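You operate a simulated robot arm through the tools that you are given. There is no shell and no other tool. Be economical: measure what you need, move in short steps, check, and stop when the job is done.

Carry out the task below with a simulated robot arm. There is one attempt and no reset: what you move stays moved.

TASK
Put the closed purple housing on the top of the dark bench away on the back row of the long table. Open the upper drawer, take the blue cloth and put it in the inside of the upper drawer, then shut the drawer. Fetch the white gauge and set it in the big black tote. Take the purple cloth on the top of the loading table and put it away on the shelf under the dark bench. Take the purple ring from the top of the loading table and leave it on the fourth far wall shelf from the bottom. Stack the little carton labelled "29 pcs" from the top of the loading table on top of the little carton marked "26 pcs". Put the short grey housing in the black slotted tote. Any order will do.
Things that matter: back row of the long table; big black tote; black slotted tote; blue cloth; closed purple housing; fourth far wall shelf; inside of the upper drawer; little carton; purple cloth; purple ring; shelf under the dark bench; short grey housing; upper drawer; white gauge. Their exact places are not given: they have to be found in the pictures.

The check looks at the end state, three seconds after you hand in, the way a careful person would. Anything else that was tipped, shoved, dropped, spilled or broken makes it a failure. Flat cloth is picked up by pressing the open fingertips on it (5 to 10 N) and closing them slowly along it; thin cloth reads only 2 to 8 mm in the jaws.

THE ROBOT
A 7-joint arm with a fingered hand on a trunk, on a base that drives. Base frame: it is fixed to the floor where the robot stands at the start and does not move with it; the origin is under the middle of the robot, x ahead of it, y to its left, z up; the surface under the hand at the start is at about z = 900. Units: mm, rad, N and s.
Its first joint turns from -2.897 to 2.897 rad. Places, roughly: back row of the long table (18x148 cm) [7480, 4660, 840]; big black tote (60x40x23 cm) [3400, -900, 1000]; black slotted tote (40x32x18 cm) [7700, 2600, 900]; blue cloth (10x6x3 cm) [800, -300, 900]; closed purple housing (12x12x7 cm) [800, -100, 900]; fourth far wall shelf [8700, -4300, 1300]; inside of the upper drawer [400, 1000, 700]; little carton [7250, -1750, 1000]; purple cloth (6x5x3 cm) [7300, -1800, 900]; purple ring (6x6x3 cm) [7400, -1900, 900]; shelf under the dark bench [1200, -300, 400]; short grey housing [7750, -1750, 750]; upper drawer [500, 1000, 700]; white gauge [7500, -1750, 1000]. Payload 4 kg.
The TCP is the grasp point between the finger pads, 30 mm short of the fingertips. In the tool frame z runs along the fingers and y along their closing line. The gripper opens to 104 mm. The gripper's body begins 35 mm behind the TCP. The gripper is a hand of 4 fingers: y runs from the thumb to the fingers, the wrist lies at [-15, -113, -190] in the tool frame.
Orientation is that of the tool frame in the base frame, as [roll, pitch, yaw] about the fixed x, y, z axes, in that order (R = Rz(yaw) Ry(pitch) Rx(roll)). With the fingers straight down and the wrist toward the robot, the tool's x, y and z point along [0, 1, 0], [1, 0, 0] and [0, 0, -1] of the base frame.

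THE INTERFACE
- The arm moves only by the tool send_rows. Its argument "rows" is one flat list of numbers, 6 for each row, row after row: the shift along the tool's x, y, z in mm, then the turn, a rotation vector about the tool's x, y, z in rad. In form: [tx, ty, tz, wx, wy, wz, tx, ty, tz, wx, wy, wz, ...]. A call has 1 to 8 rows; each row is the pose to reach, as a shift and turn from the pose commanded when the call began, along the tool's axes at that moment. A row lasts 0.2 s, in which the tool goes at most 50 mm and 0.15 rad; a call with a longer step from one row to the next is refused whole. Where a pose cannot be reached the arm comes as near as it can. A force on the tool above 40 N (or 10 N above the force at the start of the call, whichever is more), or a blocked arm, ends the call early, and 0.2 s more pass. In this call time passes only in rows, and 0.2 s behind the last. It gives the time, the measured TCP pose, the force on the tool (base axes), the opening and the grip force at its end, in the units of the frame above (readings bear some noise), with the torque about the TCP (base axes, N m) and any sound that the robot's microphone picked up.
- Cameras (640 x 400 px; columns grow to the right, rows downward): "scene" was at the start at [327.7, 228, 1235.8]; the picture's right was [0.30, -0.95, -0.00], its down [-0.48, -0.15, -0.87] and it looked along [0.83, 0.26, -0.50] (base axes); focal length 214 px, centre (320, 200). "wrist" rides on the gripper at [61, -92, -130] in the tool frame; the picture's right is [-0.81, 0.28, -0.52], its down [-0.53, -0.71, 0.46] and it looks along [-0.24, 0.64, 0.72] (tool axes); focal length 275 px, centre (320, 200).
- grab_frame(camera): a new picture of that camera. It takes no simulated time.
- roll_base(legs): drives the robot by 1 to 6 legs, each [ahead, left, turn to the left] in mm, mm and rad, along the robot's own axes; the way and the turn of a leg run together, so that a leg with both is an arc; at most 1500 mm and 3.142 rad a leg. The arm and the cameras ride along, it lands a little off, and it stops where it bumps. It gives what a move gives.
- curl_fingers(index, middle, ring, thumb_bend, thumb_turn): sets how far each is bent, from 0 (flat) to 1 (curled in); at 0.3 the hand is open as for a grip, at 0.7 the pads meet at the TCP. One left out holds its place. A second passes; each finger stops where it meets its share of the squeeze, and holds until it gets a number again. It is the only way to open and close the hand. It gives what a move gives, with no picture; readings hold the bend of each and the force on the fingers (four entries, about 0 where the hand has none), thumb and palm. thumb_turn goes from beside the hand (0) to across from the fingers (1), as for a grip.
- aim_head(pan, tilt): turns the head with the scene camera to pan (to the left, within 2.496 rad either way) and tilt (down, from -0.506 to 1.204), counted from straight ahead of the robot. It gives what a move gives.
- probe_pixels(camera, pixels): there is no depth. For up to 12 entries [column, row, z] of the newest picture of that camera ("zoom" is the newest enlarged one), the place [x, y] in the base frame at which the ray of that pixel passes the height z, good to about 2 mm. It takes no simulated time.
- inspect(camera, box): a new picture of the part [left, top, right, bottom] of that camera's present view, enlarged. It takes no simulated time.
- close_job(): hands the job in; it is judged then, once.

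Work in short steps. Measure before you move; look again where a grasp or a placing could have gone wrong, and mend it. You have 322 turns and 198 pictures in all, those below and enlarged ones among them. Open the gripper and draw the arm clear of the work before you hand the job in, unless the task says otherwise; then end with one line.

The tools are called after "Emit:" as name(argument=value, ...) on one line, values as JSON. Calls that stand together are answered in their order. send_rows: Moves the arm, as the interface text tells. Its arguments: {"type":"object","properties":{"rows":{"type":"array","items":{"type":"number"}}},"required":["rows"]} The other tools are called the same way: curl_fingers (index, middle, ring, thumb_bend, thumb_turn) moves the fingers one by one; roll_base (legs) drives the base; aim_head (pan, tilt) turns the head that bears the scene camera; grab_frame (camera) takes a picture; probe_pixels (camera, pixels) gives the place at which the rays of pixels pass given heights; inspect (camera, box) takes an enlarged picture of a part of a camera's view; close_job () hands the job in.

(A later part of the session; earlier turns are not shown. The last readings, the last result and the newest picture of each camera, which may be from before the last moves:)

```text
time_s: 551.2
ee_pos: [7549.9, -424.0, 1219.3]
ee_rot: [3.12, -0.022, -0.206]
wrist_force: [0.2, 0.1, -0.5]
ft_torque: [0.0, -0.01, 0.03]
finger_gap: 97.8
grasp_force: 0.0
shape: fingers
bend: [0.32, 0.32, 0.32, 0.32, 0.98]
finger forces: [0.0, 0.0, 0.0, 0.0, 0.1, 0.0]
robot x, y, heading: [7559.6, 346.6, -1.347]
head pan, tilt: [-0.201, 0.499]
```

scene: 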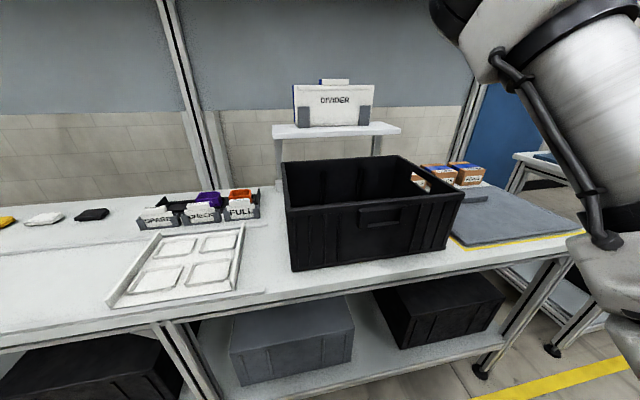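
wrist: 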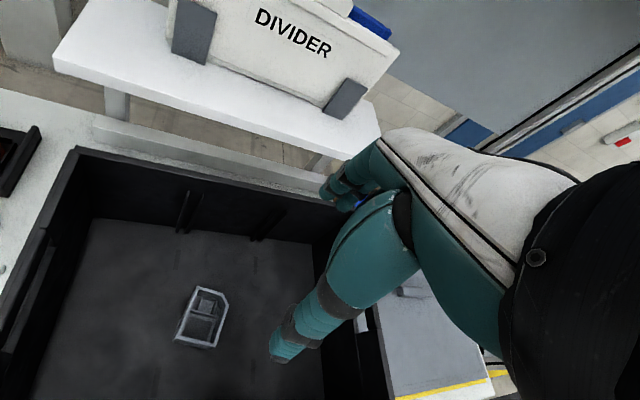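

Emit:
roll_base(legs=[[1031, 130, 0], [1031, 160, 0], [0, 0, -1.545]])

Emit:
aim_head(pan=0.0, tilt=0.5)

Emit:
grab_frame(camera="scene")

```text
time_s: 565.4
ee_pos: [7522.5, -1640.1, 1219.3]
ee_rot: [3.121, -0.021, -1.751]
wrist_force: [0.0, -0.4, -1.0]
ft_torque: [0.0, 0.03, 0.02]
finger_gap: 98.1
grasp_force: 0.1
shape: fingers
bend: [0.32, 0.32, 0.32, 0.32, 0.98]
finger forces: [0.0, 0.0, 0.0, 0.0, 0.1, 0.1]
robot x, y, heading: [8291.0, -1635.7, -2.888]
head pan, tilt: [-0.201, 0.499]
```

```text
time_s: 566.2
ee_pos: [7522.4, -1641.4, 1219.4]
ee_rot: [3.122, -0.022, -1.751]
wrist_force: [0.6, 0.1, 0.0]
ft_torque: [0.02, -0.04, -0.02]
finger_gap: 98.0
grasp_force: 0.0
shape: fingers
bend: [0.32, 0.32, 0.32, 0.32, 0.98]
finger forces: [0.1, 0.1, 0.0, 0.0, 0.1, 0.0]
robot x, y, heading: [8289.7, -1632.6, -2.887]
head pan, tilt: [0.0, 0.499]
```

```text
39 pictures are left
```

scene: 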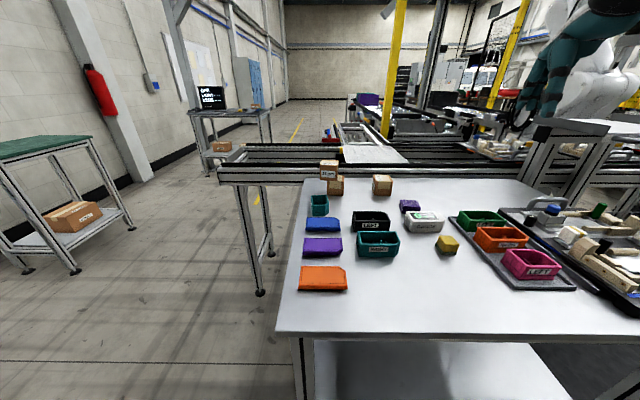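

I enlarge the carton stack and the gauge/cloth area.

Emit:
inspect(camera="scene", box=[300, 150, 460, 250])

```text
4.00 times, centred on (380, 200) of scene
```

zoom: 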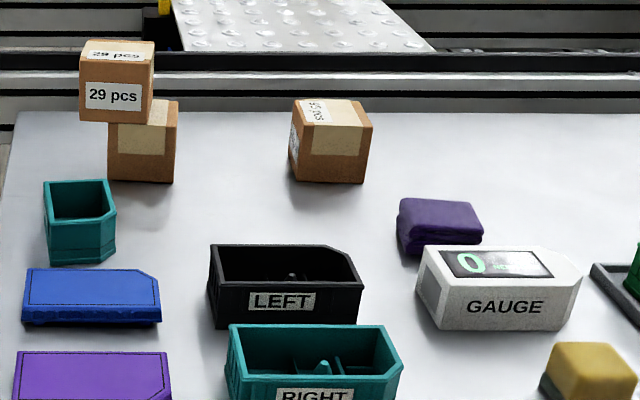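

The upper carton overhangs ~23 mm; I'll correct that later from the other side. First the gauge: I shift the base left 130 mm and take a wrist view.

Emit:
roll_base(legs=[[40, 130, 0]])

Emit:
grab_frame(camera="wrist")

```text
time_s: 567.5
ee_pos: [7515.7, -1775.7, 1219.5]
ee_rot: [3.121, -0.021, -1.751]
wrist_force: [0.3, -0.2, 0.5]
ft_torque: [0.02, -0.01, 0.02]
finger_gap: 97.9
grasp_force: 0.1
shape: fingers
bend: [0.32, 0.32, 0.32, 0.32, 0.98]
finger forces: [0.0, 0.0, 0.1, 0.0, 0.0, 0.0]
robot x, y, heading: [8277.7, -1765.5, -2.888]
head pan, tilt: [0.0, 0.499]
```

```text
37 pictures are left
```

wrist: 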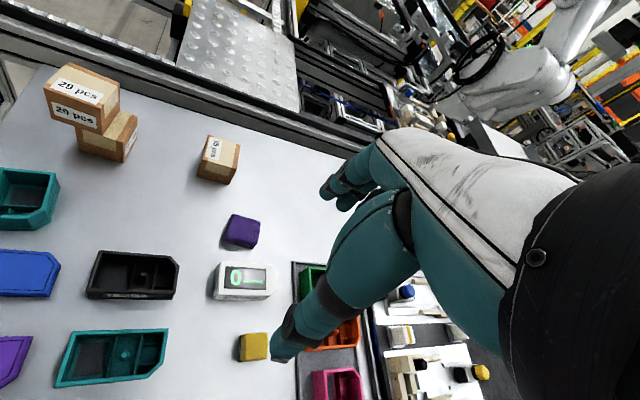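

Emit:
inspect(camera="wrist", box=[190, 200, 310, 310])

```text
3.64 times, centred on (250, 255) of wrist
```

zoom: 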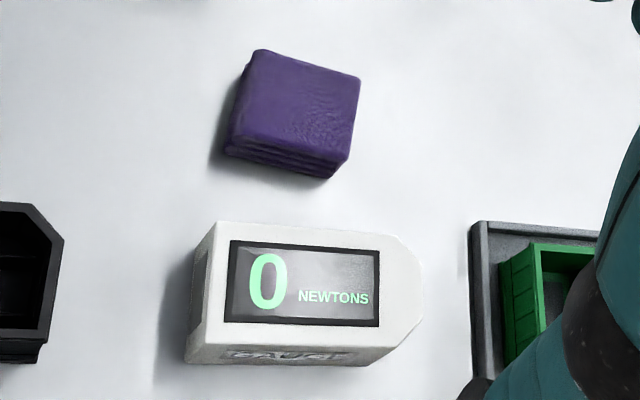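

Emit:
probe_pixels(camera="zoom", pixels=[[212, 222, 900], [395, 235, 900], [198, 345, 900], [390, 348, 900], [424, 268, 900], [186, 363, 858], [370, 366, 858], [258, 50, 885], [360, 78, 885], [228, 148, 885], [335, 178, 858], [475, 300, 865]])

```text
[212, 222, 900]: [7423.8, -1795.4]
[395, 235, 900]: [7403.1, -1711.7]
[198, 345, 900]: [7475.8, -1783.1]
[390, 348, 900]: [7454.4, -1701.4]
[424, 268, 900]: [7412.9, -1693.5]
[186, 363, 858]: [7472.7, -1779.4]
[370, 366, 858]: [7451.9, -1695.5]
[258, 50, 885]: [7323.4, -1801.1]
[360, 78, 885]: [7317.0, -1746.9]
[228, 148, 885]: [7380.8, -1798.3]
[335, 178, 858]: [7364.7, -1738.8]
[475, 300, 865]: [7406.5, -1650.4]
```

Gauge: centre (7438,−1745), 53 mm wide, top z≈898. I go above it with the closing line across its width and a reduced opening.

Emit:
send_rows(rows=[-3, 14, 36, 0, 0, -0.07, -6, 28, 73, 0, 0, -0.14, -8, 41, 110, 0, 0, -0.21, -11, 55, 146, 0, 0, -0.28, -14, 69, 183, 0, 0, -0.35, -16.5, 82, 219, 0, 0, -0.42])

Emit:
curl_fingers(index=0.4, middle=0.4, ring=0.4, thumb_bend=0.38)

Emit:
grab_frame(camera="wrist")

```text
time_s: 568.9
ee_pos: [7431.9, -1749.7, 1003.1]
ee_rot: [3.115, -0.009, -1.329]
wrist_force: [0.5, 1.0, -0.5]
ft_torque: [0.03, 0.02, 0.03]
finger_gap: 97.4
grasp_force: 0.0
shape: fingers
bend: [0.32, 0.32, 0.32, 0.32, 0.98]
finger forces: [0.1, 0.0, 0.0, 0.1, 0.0, 0.0]
robot x, y, heading: [8279.8, -1768.2, -2.888]
head pan, tilt: [0.0, 0.499]
```

```text
time_s: 569.9
ee_pos: [7431.2, -1749.5, 1004.0]
ee_rot: [3.112, -0.01, -1.331]
wrist_force: [-0.2, 0.3, 0.0]
ft_torque: [0.01, 0.0, -0.02]
finger_gap: 81.2
grasp_force: 0.0
shape: fingers
bend: [0.4, 0.4, 0.4, 0.38, 0.98]
finger forces: [0.0, 0.1, 0.0, 0.0, 0.1, 0.1]
robot x, y, heading: [8285.2, -1765.5, -2.883]
head pan, tilt: [0.0, 0.499]
```

```text
35 pictures are left
```

wrist: 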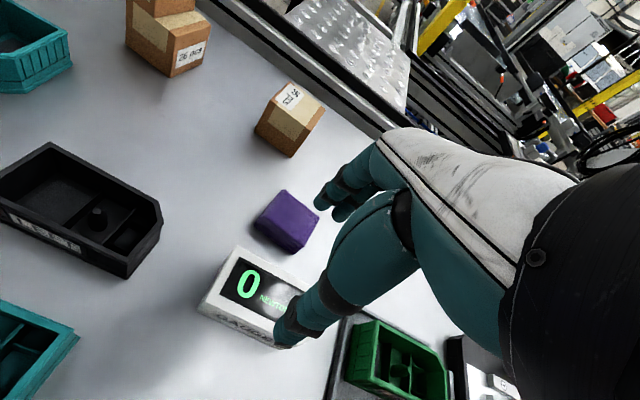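

Emit:
probe_pixels(camera="wrist", pixels=[[240, 247, 898], [207, 292, 898], [200, 312, 858], [275, 347, 858], [270, 318, 898], [350, 315, 870], [300, 250, 858]])

```text
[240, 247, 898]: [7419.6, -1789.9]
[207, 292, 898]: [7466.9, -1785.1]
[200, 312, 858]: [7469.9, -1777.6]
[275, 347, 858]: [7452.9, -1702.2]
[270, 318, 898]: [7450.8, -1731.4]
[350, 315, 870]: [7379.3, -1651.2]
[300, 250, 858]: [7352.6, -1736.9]
```

Consistent; I correct by 6 mm, descend and grip.

Emit:
send_rows(rows=[-2.6, -6.3, 35, 0, 0, 0, -2.6, -6.3, 70, 0, 0, 0, -2.6, -6.3, 95, 0, 0, 0, -2.6, -6.3, 109, 0, 0, 0])

Emit:
curl_fingers(index=0.64, middle=0.64, ring=0.64, thumb_bend=0.62, thumb_turn=1.0)

Emit:
send_rows(rows=[0, 0, -15, 0, 0, 0, 0, 0, -50, 0, 0, 0, 0, 0, -95, 0, 0, 0, 0, 0, -140, 0, 0, 0, 0, 0, -185, 0, 0, 0, 0, -15, -230, 0, 0, 0, 0, -35, -270, 0, 0, 0, 0, -65, -305, 0, 0, 0])

Emit:
grab_frame(camera="wrist")

```text
time_s: 570.9
ee_pos: [7436.7, -1744.3, 893.3]
ee_rot: [3.114, -0.009, -1.33]
wrist_force: [-0.1, 0.4, -0.9]
ft_torque: [0.03, -0.02, 0.01]
finger_gap: 81.1
grasp_force: 0.1
shape: fingers
bend: [0.4, 0.4, 0.4, 0.38, 0.98]
finger forces: [0.0, 0.0, 0.0, 0.0, 0.0, 0.0]
robot x, y, heading: [8282.5, -1764.0, -2.887]
head pan, tilt: [0.0, 0.499]
```

```text
time_s: 571.9
ee_pos: [7435.4, -1744.9, 894.8]
ee_rot: [3.111, -0.011, -1.331]
wrist_force: [-6.4, -2.1, 15.4]
ft_torque: [-0.02, 0.72, 0.06]
finger_gap: 50.1
grasp_force: 25.2
shape: fingers
bend: [0.54, 0.56, 0.57, 0.5, 0.99]
finger forces: [7.5, 19.8, 6.2, 0.1, 16.8, 0.0]
robot x, y, heading: [8278.9, -1765.3, -2.888]
head pan, tilt: [0.0, 0.499]
```

```text
time_s: 573.7
ee_pos: [7505.5, -1725.6, 1195.1]
ee_rot: [3.114, -0.011, -1.329]
wrist_force: [0.5, 1.1, -2.2]
ft_torque: [-0.04, -0.02, 0.01]
finger_gap: 50.2
grasp_force: 17.6
shape: fingers
bend: [0.55, 0.58, 0.58, 0.5, 0.99]
finger forces: [6.7, 6.1, 5.0, 0.0, 17.5, 0.0]
robot x, y, heading: [8280.2, -1767.6, -2.889]
head pan, tilt: [0.0, 0.499]
```

```text
34 pictures are left
```

wrist: 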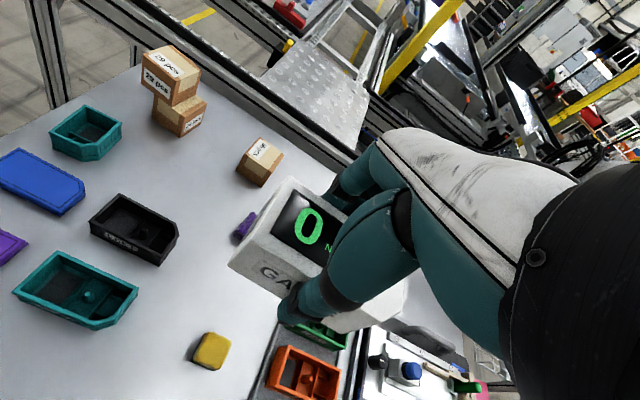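

The gauge is held firmly. I drive off: left past the table, then along the right-hand aisle, in stages.

Emit:
roll_base(legs=[[0, 965, 0], [1060, 0, 0], [1060, 0, 0]])

```text
time_s: 588.9
ee_pos: [5688.0, -3212.5, 1194.1]
ee_rot: [3.114, -0.011, -1.325]
wrist_force: [0.7, 0.4, -1.8]
ft_torque: [0.0, 0.03, -0.02]
finger_gap: 50.2
grasp_force: 17.6
shape: fingers
bend: [0.55, 0.58, 0.58, 0.5, 0.99]
finger forces: [6.6, 5.9, 5.0, 0.0, 17.5, 0.1]
robot x, y, heading: [6467.5, -3243.1, -2.881]
head pan, tilt: [0.0, 0.499]
```

Emit:
roll_base(legs=[[635, -621, 0], [790, -30, 0], [790, -60, 0], [1400, -150, 0]])

```text
time_s: 608.0
ee_pos: [1941.8, -3252.7, 1195.1]
ee_rot: [3.114, -0.009, -1.348]
wrist_force: [0.7, 0.0, -1.3]
ft_torque: [0.0, 0.02, -0.01]
finger_gap: 50.2
grasp_force: 17.3
shape: fingers
bend: [0.55, 0.58, 0.58, 0.5, 0.99]
finger forces: [6.8, 5.8, 5.0, 0.1, 17.4, 0.0]
robot x, y, heading: [2715.8, -3304.9, -2.908]
head pan, tilt: [0.0, 0.499]
```

Emit:
roll_base(legs=[[1402, -147, 0], [5, -875, 0], [5, -860, 0]])

```text
time_s: 623.5
ee_pos: [131.8, -1725.5, 1195.4]
ee_rot: [3.114, -0.011, -1.358]
wrist_force: [0.3, 0.3, -1.1]
ft_torque: [0.01, -0.02, 0.0]
finger_gap: 50.0
grasp_force: 17.9
shape: fingers
bend: [0.55, 0.58, 0.58, 0.5, 0.99]
finger forces: [6.6, 5.8, 4.8, 0.0, 17.4, 0.0]
robot x, y, heading: [907.0, -1787.7, -2.917]
head pan, tilt: [0.0, 0.499]
```

I back along past the bench's end and turn clockwise to face the tote's conveyor.

Emit:
roll_base(legs=[[-1272, -76, 0], [0, 0, -3.13]])

Emit:
aim_head(pan=0.3, tilt=0.4)

Emit:
grab_frame(camera="scene")

```text
time_s: 637.2
ee_pos: [2912.8, -1464.9, 1194.7]
ee_rot: [3.112, -0.009, 1.816]
wrist_force: [0.1, -0.4, -1.5]
ft_torque: [0.02, -0.04, -0.03]
finger_gap: 49.2
grasp_force: 16.0
shape: fingers
bend: [0.56, 0.58, 0.58, 0.51, 0.99]
finger forces: [5.9, 5.1, 4.3, 0.0, 15.6, 0.0]
robot x, y, heading: [2138.4, -1433.0, 0.257]
head pan, tilt: [0.0, 0.499]
```

```text
time_s: 638.0
ee_pos: [2913.7, -1463.8, 1194.2]
ee_rot: [3.113, -0.011, 1.818]
wrist_force: [0.6, 0.1, -3.1]
ft_torque: [0.02, -0.03, -0.01]
finger_gap: 49.0
grasp_force: 16.0
shape: fingers
bend: [0.56, 0.58, 0.58, 0.51, 0.99]
finger forces: [6.1, 5.2, 4.4, 0.0, 15.6, 0.1]
robot x, y, heading: [2137.1, -1428.8, 0.26]
head pan, tilt: [0.3, 0.4]
```

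```text
33 pictures are left
```

scene: 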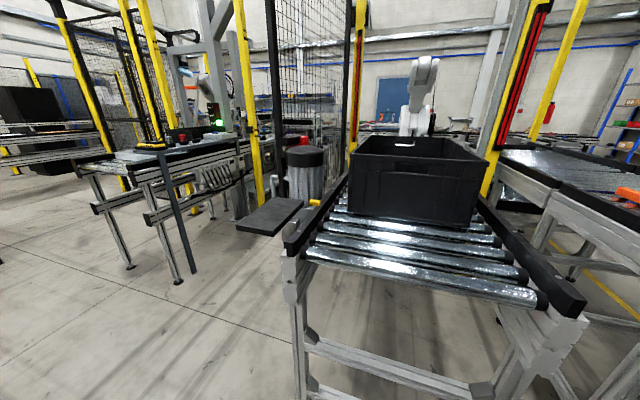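

The big black tote stands on the roller conveyor; its front rim is near (3076,−842)–(3195,−1217), rim z≈1120. I raise the hand a bit and move ahead 285 and left 330.

Emit:
send_rows(rows=[0, -10, -25, 0, 0, 0, 0, -20, -55, 0, 0, 0])

Emit:
roll_base(legs=[[0, 330, 0], [275, 0, 0]])

Emit:
grab_frame(camera="wrist")

```text
time_s: 638.6
ee_pos: [2891.5, -1467.6, 1249.4]
ee_rot: [3.115, -0.009, 1.817]
wrist_force: [0.1, 0.0, -2.0]
ft_torque: [-0.02, 0.02, 0.01]
finger_gap: 49.0
grasp_force: 16.1
shape: fingers
bend: [0.56, 0.58, 0.58, 0.51, 0.99]
finger forces: [5.9, 5.3, 4.4, 0.0, 15.6, 0.0]
robot x, y, heading: [2136.2, -1428.3, 0.261]
head pan, tilt: [0.3, 0.4]
```

```text
time_s: 642.4
ee_pos: [3077.7, -1073.1, 1249.6]
ee_rot: [3.114, -0.011, 1.82]
wrist_force: [-0.6, 0.1, -2.1]
ft_torque: [0.02, -0.02, -0.01]
finger_gap: 48.6
grasp_force: 15.6
shape: fingers
bend: [0.56, 0.58, 0.58, 0.51, 0.99]
finger forces: [6.0, 5.2, 4.5, 0.1, 15.6, 0.1]
robot x, y, heading: [2323.9, -1036.1, 0.261]
head pan, tilt: [0.3, 0.4]
```

```text
32 pictures are left
```

wrist: 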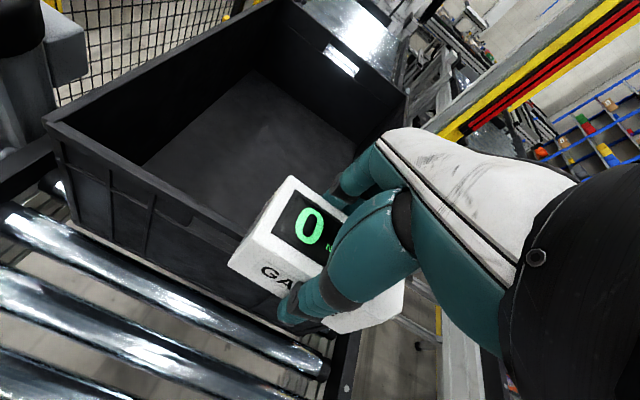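

Emit:
probe_pixels(camera="wrist", pixels=[[45, 127, 1120], [222, 228, 1120], [285, 2, 1120], [70, 225, 890], [45, 127, 1100], [222, 228, 1100], [400, 95, 1120], [250, 180, 900]])

```text
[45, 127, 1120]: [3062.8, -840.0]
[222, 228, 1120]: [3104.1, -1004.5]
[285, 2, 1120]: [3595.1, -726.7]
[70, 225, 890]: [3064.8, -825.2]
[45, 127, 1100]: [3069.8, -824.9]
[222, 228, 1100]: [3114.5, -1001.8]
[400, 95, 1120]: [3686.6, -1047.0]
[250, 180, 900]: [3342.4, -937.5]
```

The front rim is confirmed. I move the gauge in over the tote to about (3265,−982), sinking slightly.

Emit:
send_rows(rows=[8, 40, 8, 0, 0, 0, 17, 80, 18, 0, 0, 0, 25, 120, 28, 0, 0, 0, 34, 162, 38, 0, 0, 0, 42, 204, 50, 0, 0, 0])

```text
time_s: 643.6
ee_pos: [3265.5, -981.9, 1204.6]
ee_rot: [3.114, -0.008, 1.821]
wrist_force: [-0.1, -0.8, -0.9]
ft_torque: [0.0, -0.01, 0.0]
finger_gap: 48.8
grasp_force: 15.2
shape: fingers
bend: [0.56, 0.58, 0.58, 0.51, 0.99]
finger forces: [6.1, 5.1, 4.4, 0.0, 15.7, 0.0]
robot x, y, heading: [2320.6, -1039.4, 0.264]
head pan, tilt: [0.3, 0.4]
```

Emit:
send_rows(rows=[0, 15, 35, 0, 0, 0, 0, 30, 70, 0, 0, 0, 0, 45, 105, 0, 0, 0, 0, 55, 140, 0, 0, 0, 0, 55, 175, 0, 0, 0, 0, 55, 210, 0, 0, 0])

Emit:
grab_frame(camera="wrist")

```text
time_s: 645.0
ee_pos: [3324.6, -964.0, 998.7]
ee_rot: [3.113, -0.011, 1.819]
wrist_force: [-0.1, 0.0, -1.9]
ft_torque: [0.02, -0.01, -0.02]
finger_gap: 49.0
grasp_force: 15.5
shape: fingers
bend: [0.56, 0.58, 0.58, 0.51, 0.99]
finger forces: [6.0, 5.1, 4.4, 0.0, 15.6, 0.1]
robot x, y, heading: [2322.2, -1037.8, 0.267]
head pan, tilt: [0.3, 0.4]
```

```text
31 pictures are left
```

wrist: 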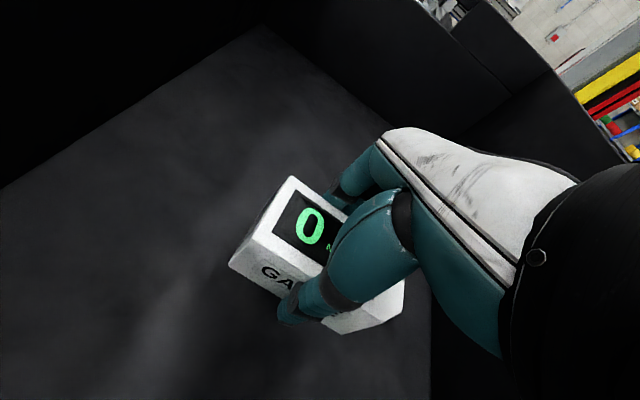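

Inside the tote. I lower to contact.

Emit:
send_rows(rows=[0, 0, 25, 0, 0, 0, 0, 0, 45, 0, 0, 0, 0, 0, 53, 0, 0, 0, 0, 0, 60, 0, 0, 0, 0, 0, 67, 0, 0, 0, 0, 0, 74, 0, 0, 0])

```text
time_s: 646.4
ee_pos: [3328.9, -962.9, 931.8]
ee_rot: [3.095, -0.007, 1.819]
wrist_force: [-1.1, -0.2, 10.5]
ft_torque: [-0.07, -0.23, -0.02]
finger_gap: 49.5
grasp_force: 20.2
shape: fingers
bend: [0.57, 0.59, 0.59, 0.51, 0.99]
finger forces: [6.2, 11.8, 4.3, 0.0, 18.4, 0.0]
robot x, y, heading: [2322.2, -1037.2, 0.267]
head pan, tilt: [0.3, 0.4]
stopped in row 6: the force on the tool passed its limit at 43 N (the readings are from after the stop); the commanded pose is now the measured one
```

The gauge is on the tote's floor. I release it and rise.

Emit:
curl_fingers(index=0.35, middle=0.35, ring=0.35, thumb_bend=0.33)

Emit:
send_rows(rows=[0, 0, -35, 0, 0, 0, 0, 0, -80, 0, 0, 0, 0, 0, -125, 0, 0, 0, 0, 0, -170, 0, 0, 0, 0, -10, -215, 0, 0, 0, 0, -30, -255, 0, 0, 0, 0, -60, -290, 0, 0, 0, 0, -95, -315, 0, 0, 0])

Emit:
grab_frame(camera="wrist")

```text
time_s: 647.4
ee_pos: [3329.1, -962.5, 928.9]
ee_rot: [3.101, -0.009, 1.82]
wrist_force: [-0.9, -0.5, -0.6]
ft_torque: [0.02, 0.02, 0.01]
finger_gap: 92.6
grasp_force: 0.1
shape: fingers
bend: [0.35, 0.35, 0.35, 0.33, 0.98]
finger forces: [0.0, 0.0, 0.1, 0.1, 0.5, 0.0]
robot x, y, heading: [2321.8, -1038.8, 0.262]
head pan, tilt: [0.3, 0.4]
```

```text
time_s: 649.2
ee_pos: [3224.1, -989.0, 1239.1]
ee_rot: [3.103, -0.009, 1.818]
wrist_force: [0.2, -1.0, -1.3]
ft_torque: [0.01, 0.01, -0.01]
finger_gap: 93.0
grasp_force: 0.1
shape: fingers
bend: [0.35, 0.35, 0.35, 0.33, 0.98]
finger forces: [0.0, 0.1, 0.0, 0.0, 0.0, 0.1]
robot x, y, heading: [2322.5, -1034.4, 0.263]
head pan, tilt: [0.3, 0.4]
```

```text
30 pictures are left
```

wrist: 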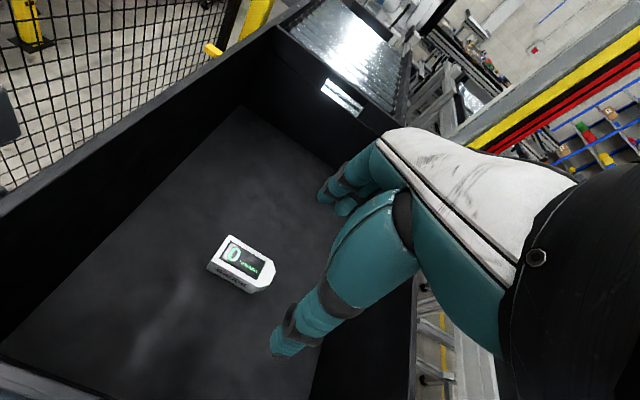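

The gauge lies in the big tote. I retract the hand and drive back toward the loading table for the purple cloth.

Emit:
send_rows(rows=[0, -45, 0, 0, 0, 0, 0, -90, 0, 0, 0, 0, 0, -135, 0, 0, 0, 0, 0, -180, 0, 0, 0, 0])

Emit:
roll_base(legs=[[-275, 0, 0], [0, -330, 0], [-1281, -26, 0], [-22, -873, 0], [-22, -873, 0]])

```text
time_s: 650.2
ee_pos: [3048.1, -1038.0, 1233.6]
ee_rot: [3.101, -0.01, 1.821]
wrist_force: [0.5, 0.1, -1.2]
ft_torque: [0.0, 0.08, 0.04]
finger_gap: 93.0
grasp_force: 0.1
shape: fingers
bend: [0.35, 0.35, 0.35, 0.33, 0.98]
finger forces: [0.1, 0.1, 0.0, 0.1, 0.0, 0.0]
robot x, y, heading: [2322.6, -1035.4, 0.265]
head pan, tilt: [0.3, 0.4]
```

```text
time_s: 668.5
ee_pos: [1974.4, -3454.6, 1233.8]
ee_rot: [3.1, -0.008, 1.81]
wrist_force: [0.6, -0.3, -0.6]
ft_torque: [0.01, -0.02, 0.01]
finger_gap: 92.8
grasp_force: 0.1
shape: fingers
bend: [0.35, 0.35, 0.35, 0.33, 0.98]
finger forces: [0.0, 0.0, 0.0, 0.0, 0.0, 0.0]
robot x, y, heading: [1250.9, -3450.4, 0.254]
head pan, tilt: [0.3, 0.4]
```

Emit:
roll_base(legs=[[1450, -195, 0], [1450, -194, 0]])

```text
time_s: 682.7
ee_pos: [4899.8, -3102.5, 1234.3]
ee_rot: [3.101, -0.01, 1.805]
wrist_force: [0.5, -0.4, 0.1]
ft_torque: [0.03, 0.03, -0.01]
finger_gap: 92.9
grasp_force: 0.0
shape: fingers
bend: [0.35, 0.35, 0.35, 0.33, 0.98]
finger forces: [0.1, 0.0, 0.1, 0.1, 0.0, 0.0]
robot x, y, heading: [4174.7, -3092.1, 0.246]
head pan, tilt: [0.3, 0.4]
```

Emit:
roll_base(legs=[[771, -42, 0], [771, -42, 0], [640, -570, 0], [1445, 0, 0]])

```text
time_s: 701.5
ee_pos: [8576.2, -2864.9, 1233.4]
ee_rot: [3.1, -0.006, 1.804]
wrist_force: [0.6, 0.7, 0.3]
ft_torque: [0.02, 0.04, 0.02]
finger_gap: 92.7
grasp_force: 0.0
shape: fingers
bend: [0.35, 0.35, 0.35, 0.33, 0.98]
finger forces: [0.0, 0.1, 0.0, 0.0, 0.0, 0.1]
robot x, y, heading: [7854.3, -2852.2, 0.248]
head pan, tilt: [0.3, 0.4]
```

Now I turn to bring the carton stack in front of the arm, to push the upper carton square.

Emit:
roll_base(legs=[[0, 0, 2.2], [68, -16, 0]])

Emit:
curl_fingers(index=0.7, middle=0.7, ring=0.7, thumb_bend=0.6)

Emit:
grab_frame(camera="wrist")

```text
time_s: 707.8
ee_pos: [7388.2, -2208.0, 1233.6]
ee_rot: [3.1, -0.009, -2.275]
wrist_force: [-0.5, -0.4, 1.2]
ft_torque: [0.05, -0.02, 0.01]
finger_gap: 92.9
grasp_force: 0.0
shape: fingers
bend: [0.35, 0.35, 0.35, 0.33, 0.98]
finger forces: [0.0, 0.0, 0.0, 0.0, 0.0, 0.1]
robot x, y, heading: [7808.3, -2796.0, 2.452]
head pan, tilt: [0.3, 0.4]
```

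```text
time_s: 708.8
ee_pos: [7387.9, -2206.5, 1233.9]
ee_rot: [3.099, -0.007, -2.273]
wrist_force: [0.5, 0.1, -0.5]
ft_torque: [0.01, 0.0, 0.04]
finger_gap: 13.6
grasp_force: 0.0
shape: fingers
bend: [0.7, 0.7, 0.7, 0.6, 1.0]
finger forces: [0.0, 0.0, 0.0, 0.0, 0.0, 0.1]
robot x, y, heading: [7808.5, -2801.3, 2.454]
head pan, tilt: [0.3, 0.4]
```

```text
29 pictures are left
```

wrist: 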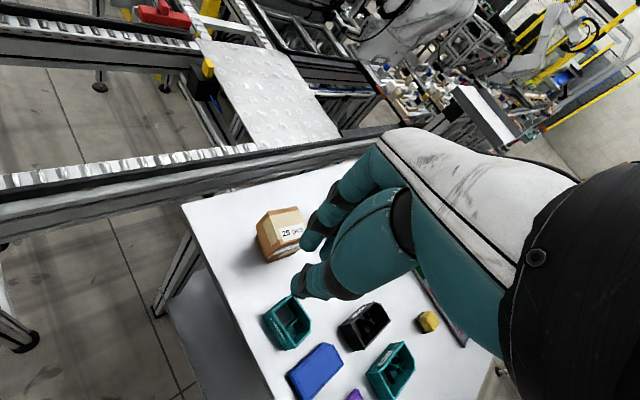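

Emit:
inspect(camera="wrist", box=[235, 185, 335, 275])

```text
4.44 times, centred on (285, 230) of wrist
```

zoom: 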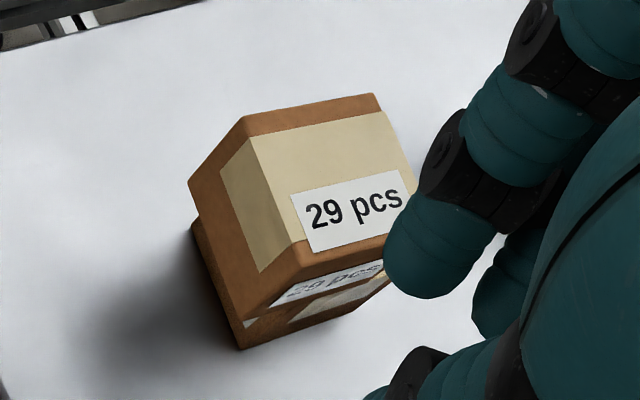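

Emit:
probe_pixels(camera="zoom", pixels=[[244, 116, 968], [375, 95, 968], [300, 240, 968], [420, 185, 968], [190, 185, 913], [265, 312, 913], [240, 348, 858], [385, 285, 858], [193, 225, 905]])

```text
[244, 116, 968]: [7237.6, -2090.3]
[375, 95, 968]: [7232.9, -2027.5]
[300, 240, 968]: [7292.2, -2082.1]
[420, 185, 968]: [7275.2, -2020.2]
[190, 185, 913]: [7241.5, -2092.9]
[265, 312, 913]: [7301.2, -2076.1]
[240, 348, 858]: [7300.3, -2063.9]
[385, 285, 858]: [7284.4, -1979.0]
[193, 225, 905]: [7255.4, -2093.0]
```

The upper carton overhangs to the south by roughly 15–20 mm. I bring the closed fingers south of it, aligned with its face.

Emit:
send_rows(rows=[4, 26, 20, 0, 0, 0.145, 8, 52, 40, 0, 0, 0.29, 13, 78, 70, 0, 0, 0.435, 17, 104, 100, 0, 0, 0.58, 21, 129, 130, 0, 0, 0.727])

Emit:
send_rows(rows=[0, 0, 30, 0, 0, 0, 0, 0, 65, 0, 0, 0, 0, 0, 100, 0, 0, 0, 0, 0, 128, 0, 0, 0])

Emit:
grab_frame(camera="wrist")

```text
time_s: 710.0
ee_pos: [7271.0, -2137.9, 1108.5]
ee_rot: [3.116, -0.035, -3.001]
wrist_force: [0.3, 0.3, 1.3]
ft_torque: [0.01, 0.01, 0.02]
finger_gap: 14.0
grasp_force: 0.0
shape: fingers
bend: [0.7, 0.7, 0.7, 0.6, 1.0]
finger forces: [0.0, 0.0, 0.0, 0.0, 0.0, 0.0]
robot x, y, heading: [7809.4, -2799.2, 2.455]
head pan, tilt: [0.3, 0.4]
```

```text
time_s: 711.0
ee_pos: [7267.7, -2136.9, 981.4]
ee_rot: [3.115, -0.034, -3.0]
wrist_force: [0.2, -0.6, 0.7]
ft_torque: [0.0, 0.03, -0.02]
finger_gap: 13.8
grasp_force: 0.3
shape: fingers
bend: [0.7, 0.7, 0.7, 0.6, 1.0]
finger forces: [0.1, 0.8, 0.0, 0.1, 0.1, 0.0]
robot x, y, heading: [7810.0, -2798.6, 2.454]
head pan, tilt: [0.3, 0.4]
```

```text
27 pictures are left
```

wrist: 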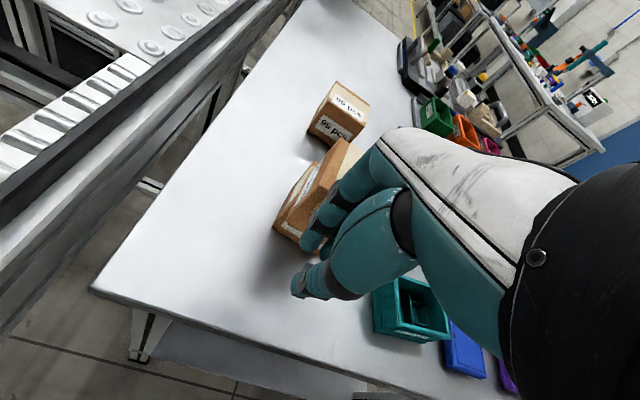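

The fingers nearly touch the carton's face (0.8 N). I push gently northward 14 mm.

Emit:
send_rows(rows=[0, 3, 0, 0, 0, 0, 0, 6, 0, 0, 0, 0, 0, 9, 0, 0, 0, 0, 0, 12, 0, 0, 0, 0, 0, 14, 0, 0, 0, 0])

Emit:
inspect(camera="wrist", box=[240, 100, 400, 270])

```text
time_s: 712.2
ee_pos: [7265.8, -2121.6, 982.9]
ee_rot: [3.114, -0.033, -3.0]
wrist_force: [0.0, 0.0, -0.4]
ft_torque: [-0.01, 0.0, 0.0]
finger_gap: 14.0
grasp_force: 0.1
shape: fingers
bend: [0.7, 0.7, 0.7, 0.6, 1.0]
finger forces: [0.1, 0.3, 0.0, 0.0, 0.1, 0.0]
robot x, y, heading: [7810.7, -2795.7, 2.455]
head pan, tilt: [0.3, 0.4]
```

```text
2.35 times, centred on (320, 185) of wrist
```

zoom: 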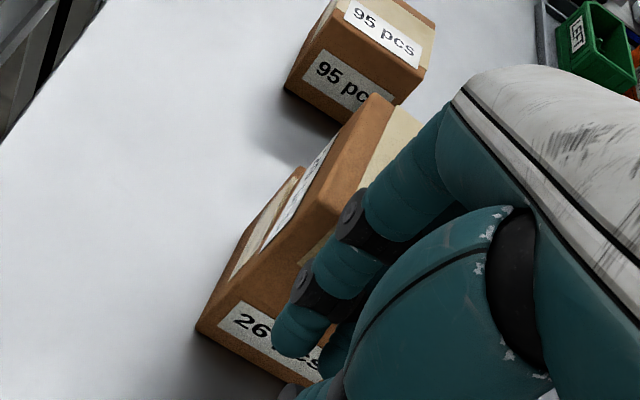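

The upper carton moved about 15 mm and now sits nearly flush. I back off, rise and check.

Emit:
send_rows(rows=[0, -20, 0, 0, 0, 0, 0, -45, -10, 0, 0, 0, 0, -60, -50, 0, 0, 0, 0, -60, -95, 0, 0, 0, 0, -60, -140, 0, 0, 0, 0, -60, -180, 0, 0, 0])

Emit:
inspect(camera="wrist", box=[230, 100, 430, 270])

```text
time_s: 713.6
ee_pos: [7280.1, -2185.2, 1160.0]
ee_rot: [3.116, -0.032, -3.0]
wrist_force: [0.5, -0.4, -0.6]
ft_torque: [-0.01, -0.01, -0.02]
finger_gap: 13.8
grasp_force: 0.0
shape: fingers
bend: [0.7, 0.7, 0.7, 0.6, 1.0]
finger forces: [0.0, 0.0, 0.1, 0.1, 0.0, 0.0]
robot x, y, heading: [7812.4, -2795.1, 2.456]
head pan, tilt: [0.3, 0.4]
```

```text
2.35 times, centred on (330, 185) of wrist
```

zoom: 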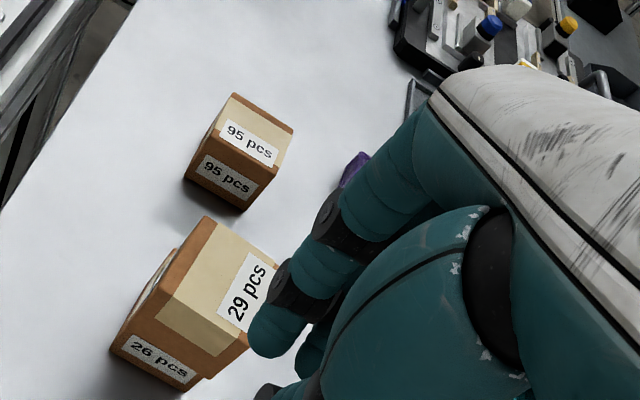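

The stack is now square. I reposition for the purple cloth: turn right a little and go forward.

Emit:
roll_base(legs=[[0, 0, -0.156], [140, -36, 0]])

Emit:
curl_fingers(index=0.36, middle=0.36, ring=0.36, thumb_bend=0.35)

Emit:
grab_frame(camera="wrist")

```text
time_s: 715.6
ee_pos: [7314.7, -1978.8, 1161.2]
ee_rot: [3.115, -0.033, 3.126]
wrist_force: [0.3, -0.8, -1.3]
ft_torque: [0.03, 0.03, 0.01]
finger_gap: 13.7
grasp_force: 0.1
shape: fingers
bend: [0.7, 0.7, 0.7, 0.6, 1.0]
finger forces: [0.0, 0.1, 0.0, 0.1, 0.0, 0.1]
robot x, y, heading: [7741.8, -2667.9, 2.299]
head pan, tilt: [0.3, 0.4]
```

```text
time_s: 716.6
ee_pos: [7315.2, -1979.1, 1161.0]
ee_rot: [3.115, -0.033, 3.126]
wrist_force: [0.4, 0.5, 0.2]
ft_torque: [0.01, -0.01, 0.07]
finger_gap: 88.7
grasp_force: 0.1
shape: fingers
bend: [0.36, 0.36, 0.36, 0.35, 0.98]
finger forces: [0.0, 0.1, 0.0, 0.0, 0.1, 0.1]
robot x, y, heading: [7741.1, -2668.5, 2.299]
head pan, tilt: [0.3, 0.4]
```

```text
24 pictures are left
```

wrist: 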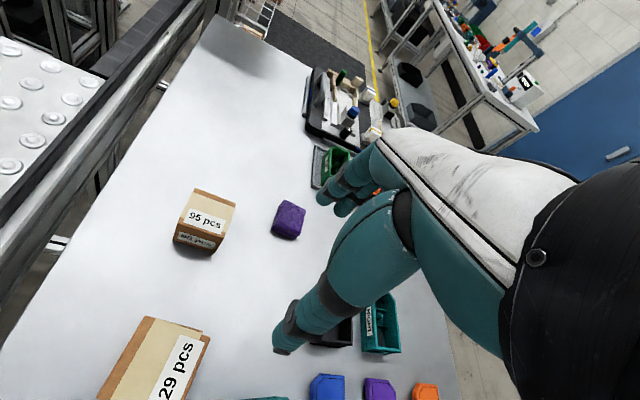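

Emit:
inspect(camera="wrist", box=[250, 180, 330, 255])

```text
5.33 times, centred on (290, 218) of wrist
```

zoom: 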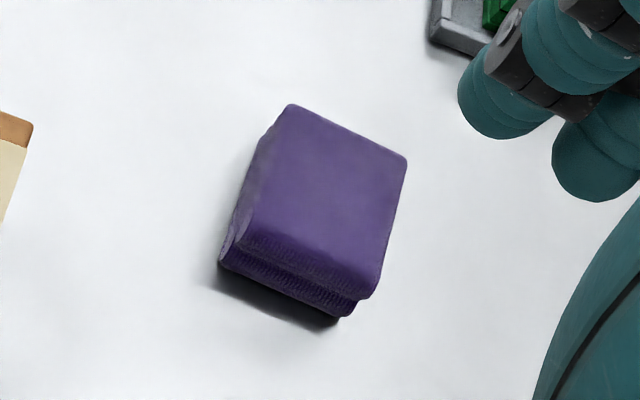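

Emit:
probe_pixels(camera="zoom", pixels=[[288, 105, 886], [406, 160, 886], [370, 297, 886], [240, 240, 886], [220, 258, 862], [345, 316, 862], [430, 40, 870]])

```text
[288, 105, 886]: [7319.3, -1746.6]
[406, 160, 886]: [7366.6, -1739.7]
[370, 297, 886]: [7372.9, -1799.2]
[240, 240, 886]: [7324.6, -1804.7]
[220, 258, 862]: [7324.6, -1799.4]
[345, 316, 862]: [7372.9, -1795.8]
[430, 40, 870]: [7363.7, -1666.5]
```

The cloth spans x 7319–7373, y −1803…−1743. I go above its centre (7346,−1772).

Emit:
send_rows(rows=[-5, 35, 27, 0, 0, -0.02, -9, 70, 54, 0, 0, -0.05, -14, 104, 81, 0, 0, -0.07, -19, 138, 108, 0, 0, -0.1, -23, 173, 135, 0, 0, -0.12, -28, 207, 165, 0, 0, -0.137])

Emit:
send_rows(rows=[0, 0, 40, 0, 0, 0, 0, 0, 75, 0, 0, 0, 0, 0, 100, 0, 0, 0])

Emit:
grab_frame(camera="wrist")

```text
time_s: 718.0
ee_pos: [7341.4, -1766.8, 999.6]
ee_rot: [3.11, -0.033, -3.02]
wrist_force: [-0.1, -0.4, 0.2]
ft_torque: [0.0, 0.0, 0.02]
finger_gap: 89.2
grasp_force: 0.1
shape: fingers
bend: [0.36, 0.36, 0.36, 0.35, 0.98]
finger forces: [0.0, 0.1, 0.0, 0.0, 0.0, 0.0]
robot x, y, heading: [7740.9, -2668.6, 2.297]
head pan, tilt: [0.3, 0.4]
```

```text
time_s: 718.8
ee_pos: [7338.6, -1766.9, 900.6]
ee_rot: [3.11, -0.029, -3.019]
wrist_force: [0.3, 0.0, 0.5]
ft_torque: [0.03, 0.03, 0.03]
finger_gap: 88.9
grasp_force: 0.0
shape: fingers
bend: [0.36, 0.36, 0.36, 0.35, 0.98]
finger forces: [0.0, 0.1, 0.1, 0.0, 0.1, 0.1]
robot x, y, heading: [7742.4, -2667.5, 2.298]
head pan, tilt: [0.3, 0.4]
```

```text
22 pictures are left
```

wrist: 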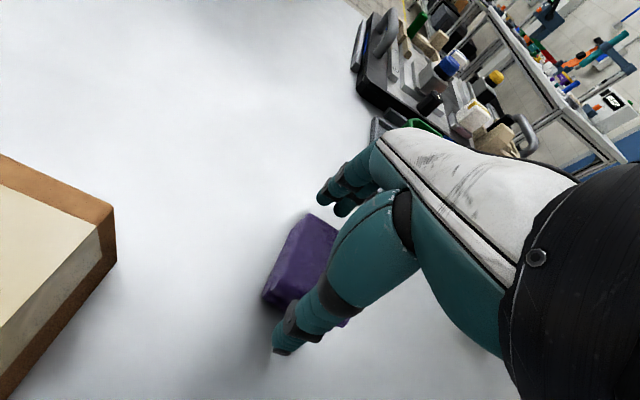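

The cloth lies between thumb and fingers. I lower 6 mm more with a small correction and close.

Emit:
send_rows(rows=[-6, -4, 3, 0, 0, 0, -6, -4, 7, 0, 0, 0])

Emit:
curl_fingers(index=0.66, middle=0.66, ring=0.66, thumb_bend=0.64, thumb_turn=1.0)

Emit:
send_rows(rows=[0, 0, -20, 0, 0, 0, 0, 0, -60, 0, 0, 0, 0, 0, -105, 0, 0, 0, 0, -10, -150, 0, 0, 0, 0, -30, -190, 0, 0, 0, 0, -60, -225, 0, 0, 0, 0, -95, -255, 0, 0, 0, 0, -135, -280, 0, 0, 0])

Emit:
grab_frame(camera="wrist")

```text
time_s: 719.4
ee_pos: [7343.8, -1768.9, 893.8]
ee_rot: [3.113, -0.029, -3.018]
wrist_force: [0.2, -0.1, 0.3]
ft_torque: [0.02, -0.02, -0.02]
finger_gap: 89.0
grasp_force: 0.2
shape: fingers
bend: [0.36, 0.36, 0.36, 0.35, 0.98]
finger forces: [0.1, 0.1, 0.0, 0.1, 0.0, 0.0]
robot x, y, heading: [7742.1, -2670.9, 2.299]
head pan, tilt: [0.3, 0.4]
```

```text
time_s: 720.4
ee_pos: [7343.3, -1769.4, 895.5]
ee_rot: [3.109, -0.031, -3.019]
wrist_force: [-0.8, 3.5, 11.7]
ft_torque: [0.51, -0.13, 0.02]
finger_gap: 54.2
grasp_force: 26.5
shape: fingers
bend: [0.54, 0.56, 0.6, 0.49, 1.0]
finger forces: [9.1, 17.9, 6.4, 0.1, 19.4, 0.0]
robot x, y, heading: [7742.2, -2669.6, 2.301]
head pan, tilt: [0.3, 0.4]
```

```text
time_s: 722.2
ee_pos: [7369.5, -1910.7, 1167.2]
ee_rot: [3.115, -0.029, -3.02]
wrist_force: [0.1, 0.0, -0.9]
ft_torque: [0.01, -0.03, 0.03]
finger_gap: 54.0
grasp_force: 21.1
shape: fingers
bend: [0.54, 0.57, 0.6, 0.49, 0.99]
finger forces: [8.7, 7.4, 6.2, 0.0, 20.3, 0.0]
robot x, y, heading: [7742.8, -2666.0, 2.296]
head pan, tilt: [0.3, 0.4]
```

```text
21 pictures are left
```

wrist: 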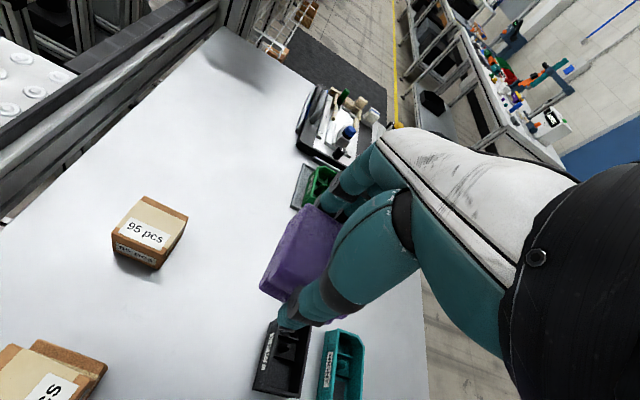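

The purple cloth is held. I back off, turn to face down the aisle and drive back toward the dark bench.

Emit:
roll_base(legs=[[-330, 0, 0], [0, 0, 1.097], [760, 0, 0], [760, 0, 0]])

```text
time_s: 734.5
ee_pos: [5653.2, -3287.3, 1168.2]
ee_rot: [3.109, -0.029, -1.918]
wrist_force: [-0.3, 0.0, -0.4]
ft_torque: [-0.01, 0.04, 0.0]
finger_gap: 53.9
grasp_force: 20.5
shape: fingers
bend: [0.54, 0.57, 0.6, 0.49, 0.99]
finger forces: [8.4, 7.0, 6.0, 0.0, 19.2, 0.0]
robot x, y, heading: [6496.4, -3298.7, -2.881]
head pan, tilt: [0.3, 0.4]
```

Emit:
roll_base(legs=[[649, -682, 0], [790, -30, 0], [790, -60, 0], [1400, -150, 0]])

```text
time_s: 753.9
ee_pos: [1878.1, -3312.9, 1167.9]
ee_rot: [3.111, -0.029, -1.906]
wrist_force: [-0.6, -0.2, -0.8]
ft_torque: [-0.02, 0.02, 0.0]
finger_gap: 53.7
grasp_force: 20.6
shape: fingers
bend: [0.54, 0.57, 0.6, 0.49, 0.99]
finger forces: [8.4, 7.0, 6.0, 0.0, 19.3, 0.0]
robot x, y, heading: [2718.3, -3313.7, -2.873]
head pan, tilt: [0.3, 0.4]
```

Emit:
roll_base(legs=[[1395, -205, 0], [-24, -875, 0], [-24, -860, 0]])

```text
time_s: 769.2
ee_pos: [53.5, -1845.2, 1168.3]
ee_rot: [3.113, -0.03, -1.87]
wrist_force: [-0.3, 0.0, -0.3]
ft_torque: [0.02, -0.01, 0.0]
finger_gap: 53.9
grasp_force: 20.3
shape: fingers
bend: [0.54, 0.57, 0.6, 0.49, 0.99]
finger forces: [8.3, 7.1, 6.0, 0.0, 19.4, 0.1]
robot x, y, heading: [901.2, -1816.2, -2.836]
head pan, tilt: [0.3, 0.4]
```

Before passing the open case on the bench I retract and raise the hand.

Emit:
send_rows(rows=[-19, -27, -22, 0, 0, 0, -38, -55, -44, 0, 0, 0, -57, -83, -66, 0, 0, 0, -75, -110, -88, 0, 0, 0, -94, -138, -110, 0, 0, 0, -113, -165, -130, 0, 0, 0])

Emit:
roll_base(legs=[[0, 0, -0.06], [-1463, -22, 0]])

Emit:
aim_head(pan=-0.7, tilt=0.5)

Emit:
grab_frame(camera="scene")

```text
time_s: 770.6
ee_pos: [251.0, -1783.7, 1290.2]
ee_rot: [3.112, -0.028, -1.868]
wrist_force: [-0.6, -0.3, -0.2]
ft_torque: [-0.01, -0.01, -0.03]
finger_gap: 53.4
grasp_force: 20.3
shape: fingers
bend: [0.54, 0.57, 0.61, 0.49, 0.99]
finger forces: [8.4, 7.2, 6.1, 0.0, 19.2, 0.0]
robot x, y, heading: [894.3, -1816.5, -2.84]
head pan, tilt: [0.3, 0.4]
```

```text
time_s: 778.4
ee_pos: [1674.4, -1367.2, 1290.2]
ee_rot: [3.113, -0.03, -1.925]
wrist_force: [-0.8, 0.0, 0.4]
ft_torque: [0.03, -0.03, -0.01]
finger_gap: 53.5
grasp_force: 20.5
shape: fingers
bend: [0.54, 0.57, 0.61, 0.49, 0.99]
finger forces: [8.4, 7.2, 6.2, 0.0, 19.2, 0.0]
robot x, y, heading: [2319.6, -1437.5, -2.891]
head pan, tilt: [0.3, 0.4]
```

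```text
time_s: 779.6
ee_pos: [1675.2, -1366.9, 1291.3]
ee_rot: [3.113, -0.029, -1.926]
wrist_force: [0.7, 0.5, -0.6]
ft_torque: [-0.03, 0.01, 0.0]
finger_gap: 53.6
grasp_force: 20.5
shape: fingers
bend: [0.54, 0.57, 0.61, 0.49, 0.99]
finger forces: [8.4, 7.1, 6.1, 0.1, 19.2, 0.1]
robot x, y, heading: [2317.7, -1438.2, -2.892]
head pan, tilt: [-0.7, 0.499]
```

```text
20 pictures are left
```

scene: 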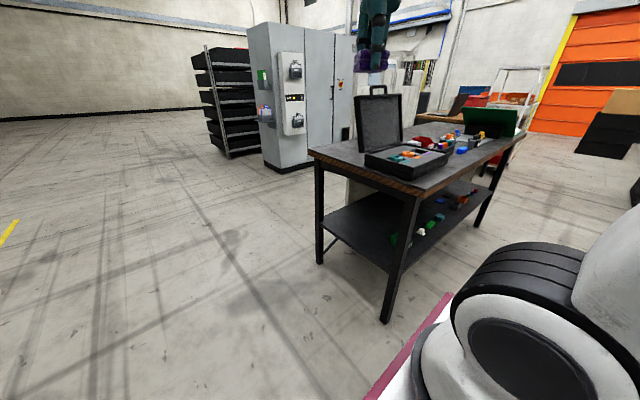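

The shelf's right-end part looks free. I enlarge it and probe.

Emit:
inspect(camera="scene", box=[290, 130, 530, 330])

Emit:
probe_pixels(camera="scene", pixels=[[320, 262, 0], [385, 322, 0], [323, 213, 400], [390, 268, 400], [360, 225, 400], [395, 245, 400], [310, 155, 900], [413, 195, 900], [323, 213, 300], [390, 268, 300], [323, 213, 350]])

```text
2.00 times, centred on (410, 230) of scene
```

zoom: 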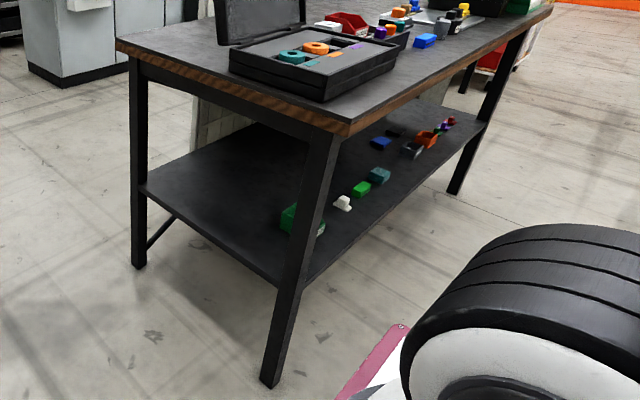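

```text
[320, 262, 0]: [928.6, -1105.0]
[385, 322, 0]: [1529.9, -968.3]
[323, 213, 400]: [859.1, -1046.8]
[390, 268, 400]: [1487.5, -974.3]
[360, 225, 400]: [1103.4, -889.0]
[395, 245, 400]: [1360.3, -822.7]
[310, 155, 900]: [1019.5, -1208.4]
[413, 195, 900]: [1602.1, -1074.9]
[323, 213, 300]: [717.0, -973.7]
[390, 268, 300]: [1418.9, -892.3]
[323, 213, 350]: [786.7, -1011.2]
```

The shelf's right-end area is free between the legs at (929,−1105) and (1530,−968), so I'll insert the cloth from the bench's right end. I drive around to face that end, keeping distance.

Emit:
roll_base(legs=[[1193, 72, 0], [0, 330, 0], [0, 0, -1.58]])

Emit:
aim_head(pan=-0.1, tilt=0.6)

Emit:
grab_frame(camera="scene")

```text
time_s: 790.1
ee_pos: [1084.7, -1468.2, 1290.4]
ee_rot: [3.112, -0.031, -3.068]
wrist_force: [0.1, -0.1, -0.6]
ft_torque: [0.0, 0.0, 0.0]
finger_gap: 53.2
grasp_force: 20.2
shape: fingers
bend: [0.55, 0.57, 0.61, 0.49, 0.99]
finger forces: [8.2, 6.8, 6.1, 0.1, 18.8, 0.0]
robot x, y, heading: [1292.2, -2083.1, 2.247]
head pan, tilt: [-0.7, 0.499]
stopped in leg 3: the robot was blocked; the commanded pose is now the measured one
```

```text
time_s: 791.1
ee_pos: [1084.4, -1469.7, 1289.4]
ee_rot: [3.113, -0.029, -3.068]
wrist_force: [0.1, -0.1, -0.4]
ft_torque: [0.01, 0.04, -0.03]
finger_gap: 53.1
grasp_force: 20.2
shape: fingers
bend: [0.55, 0.57, 0.61, 0.49, 0.99]
finger forces: [8.2, 6.9, 6.0, 0.0, 18.5, 0.1]
robot x, y, heading: [1290.4, -2082.9, 2.249]
head pan, tilt: [-0.099, 0.6]
```

```text
18 pictures are left
```

scene: 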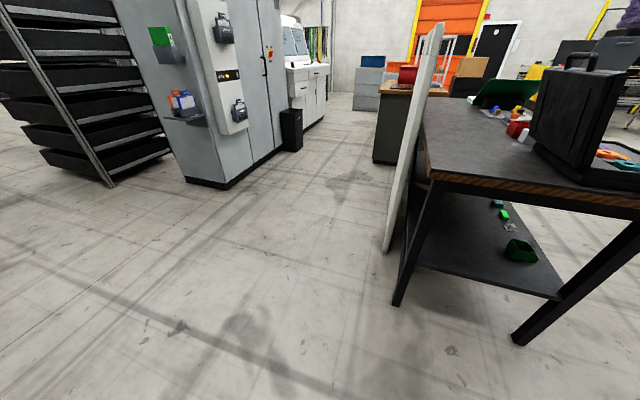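

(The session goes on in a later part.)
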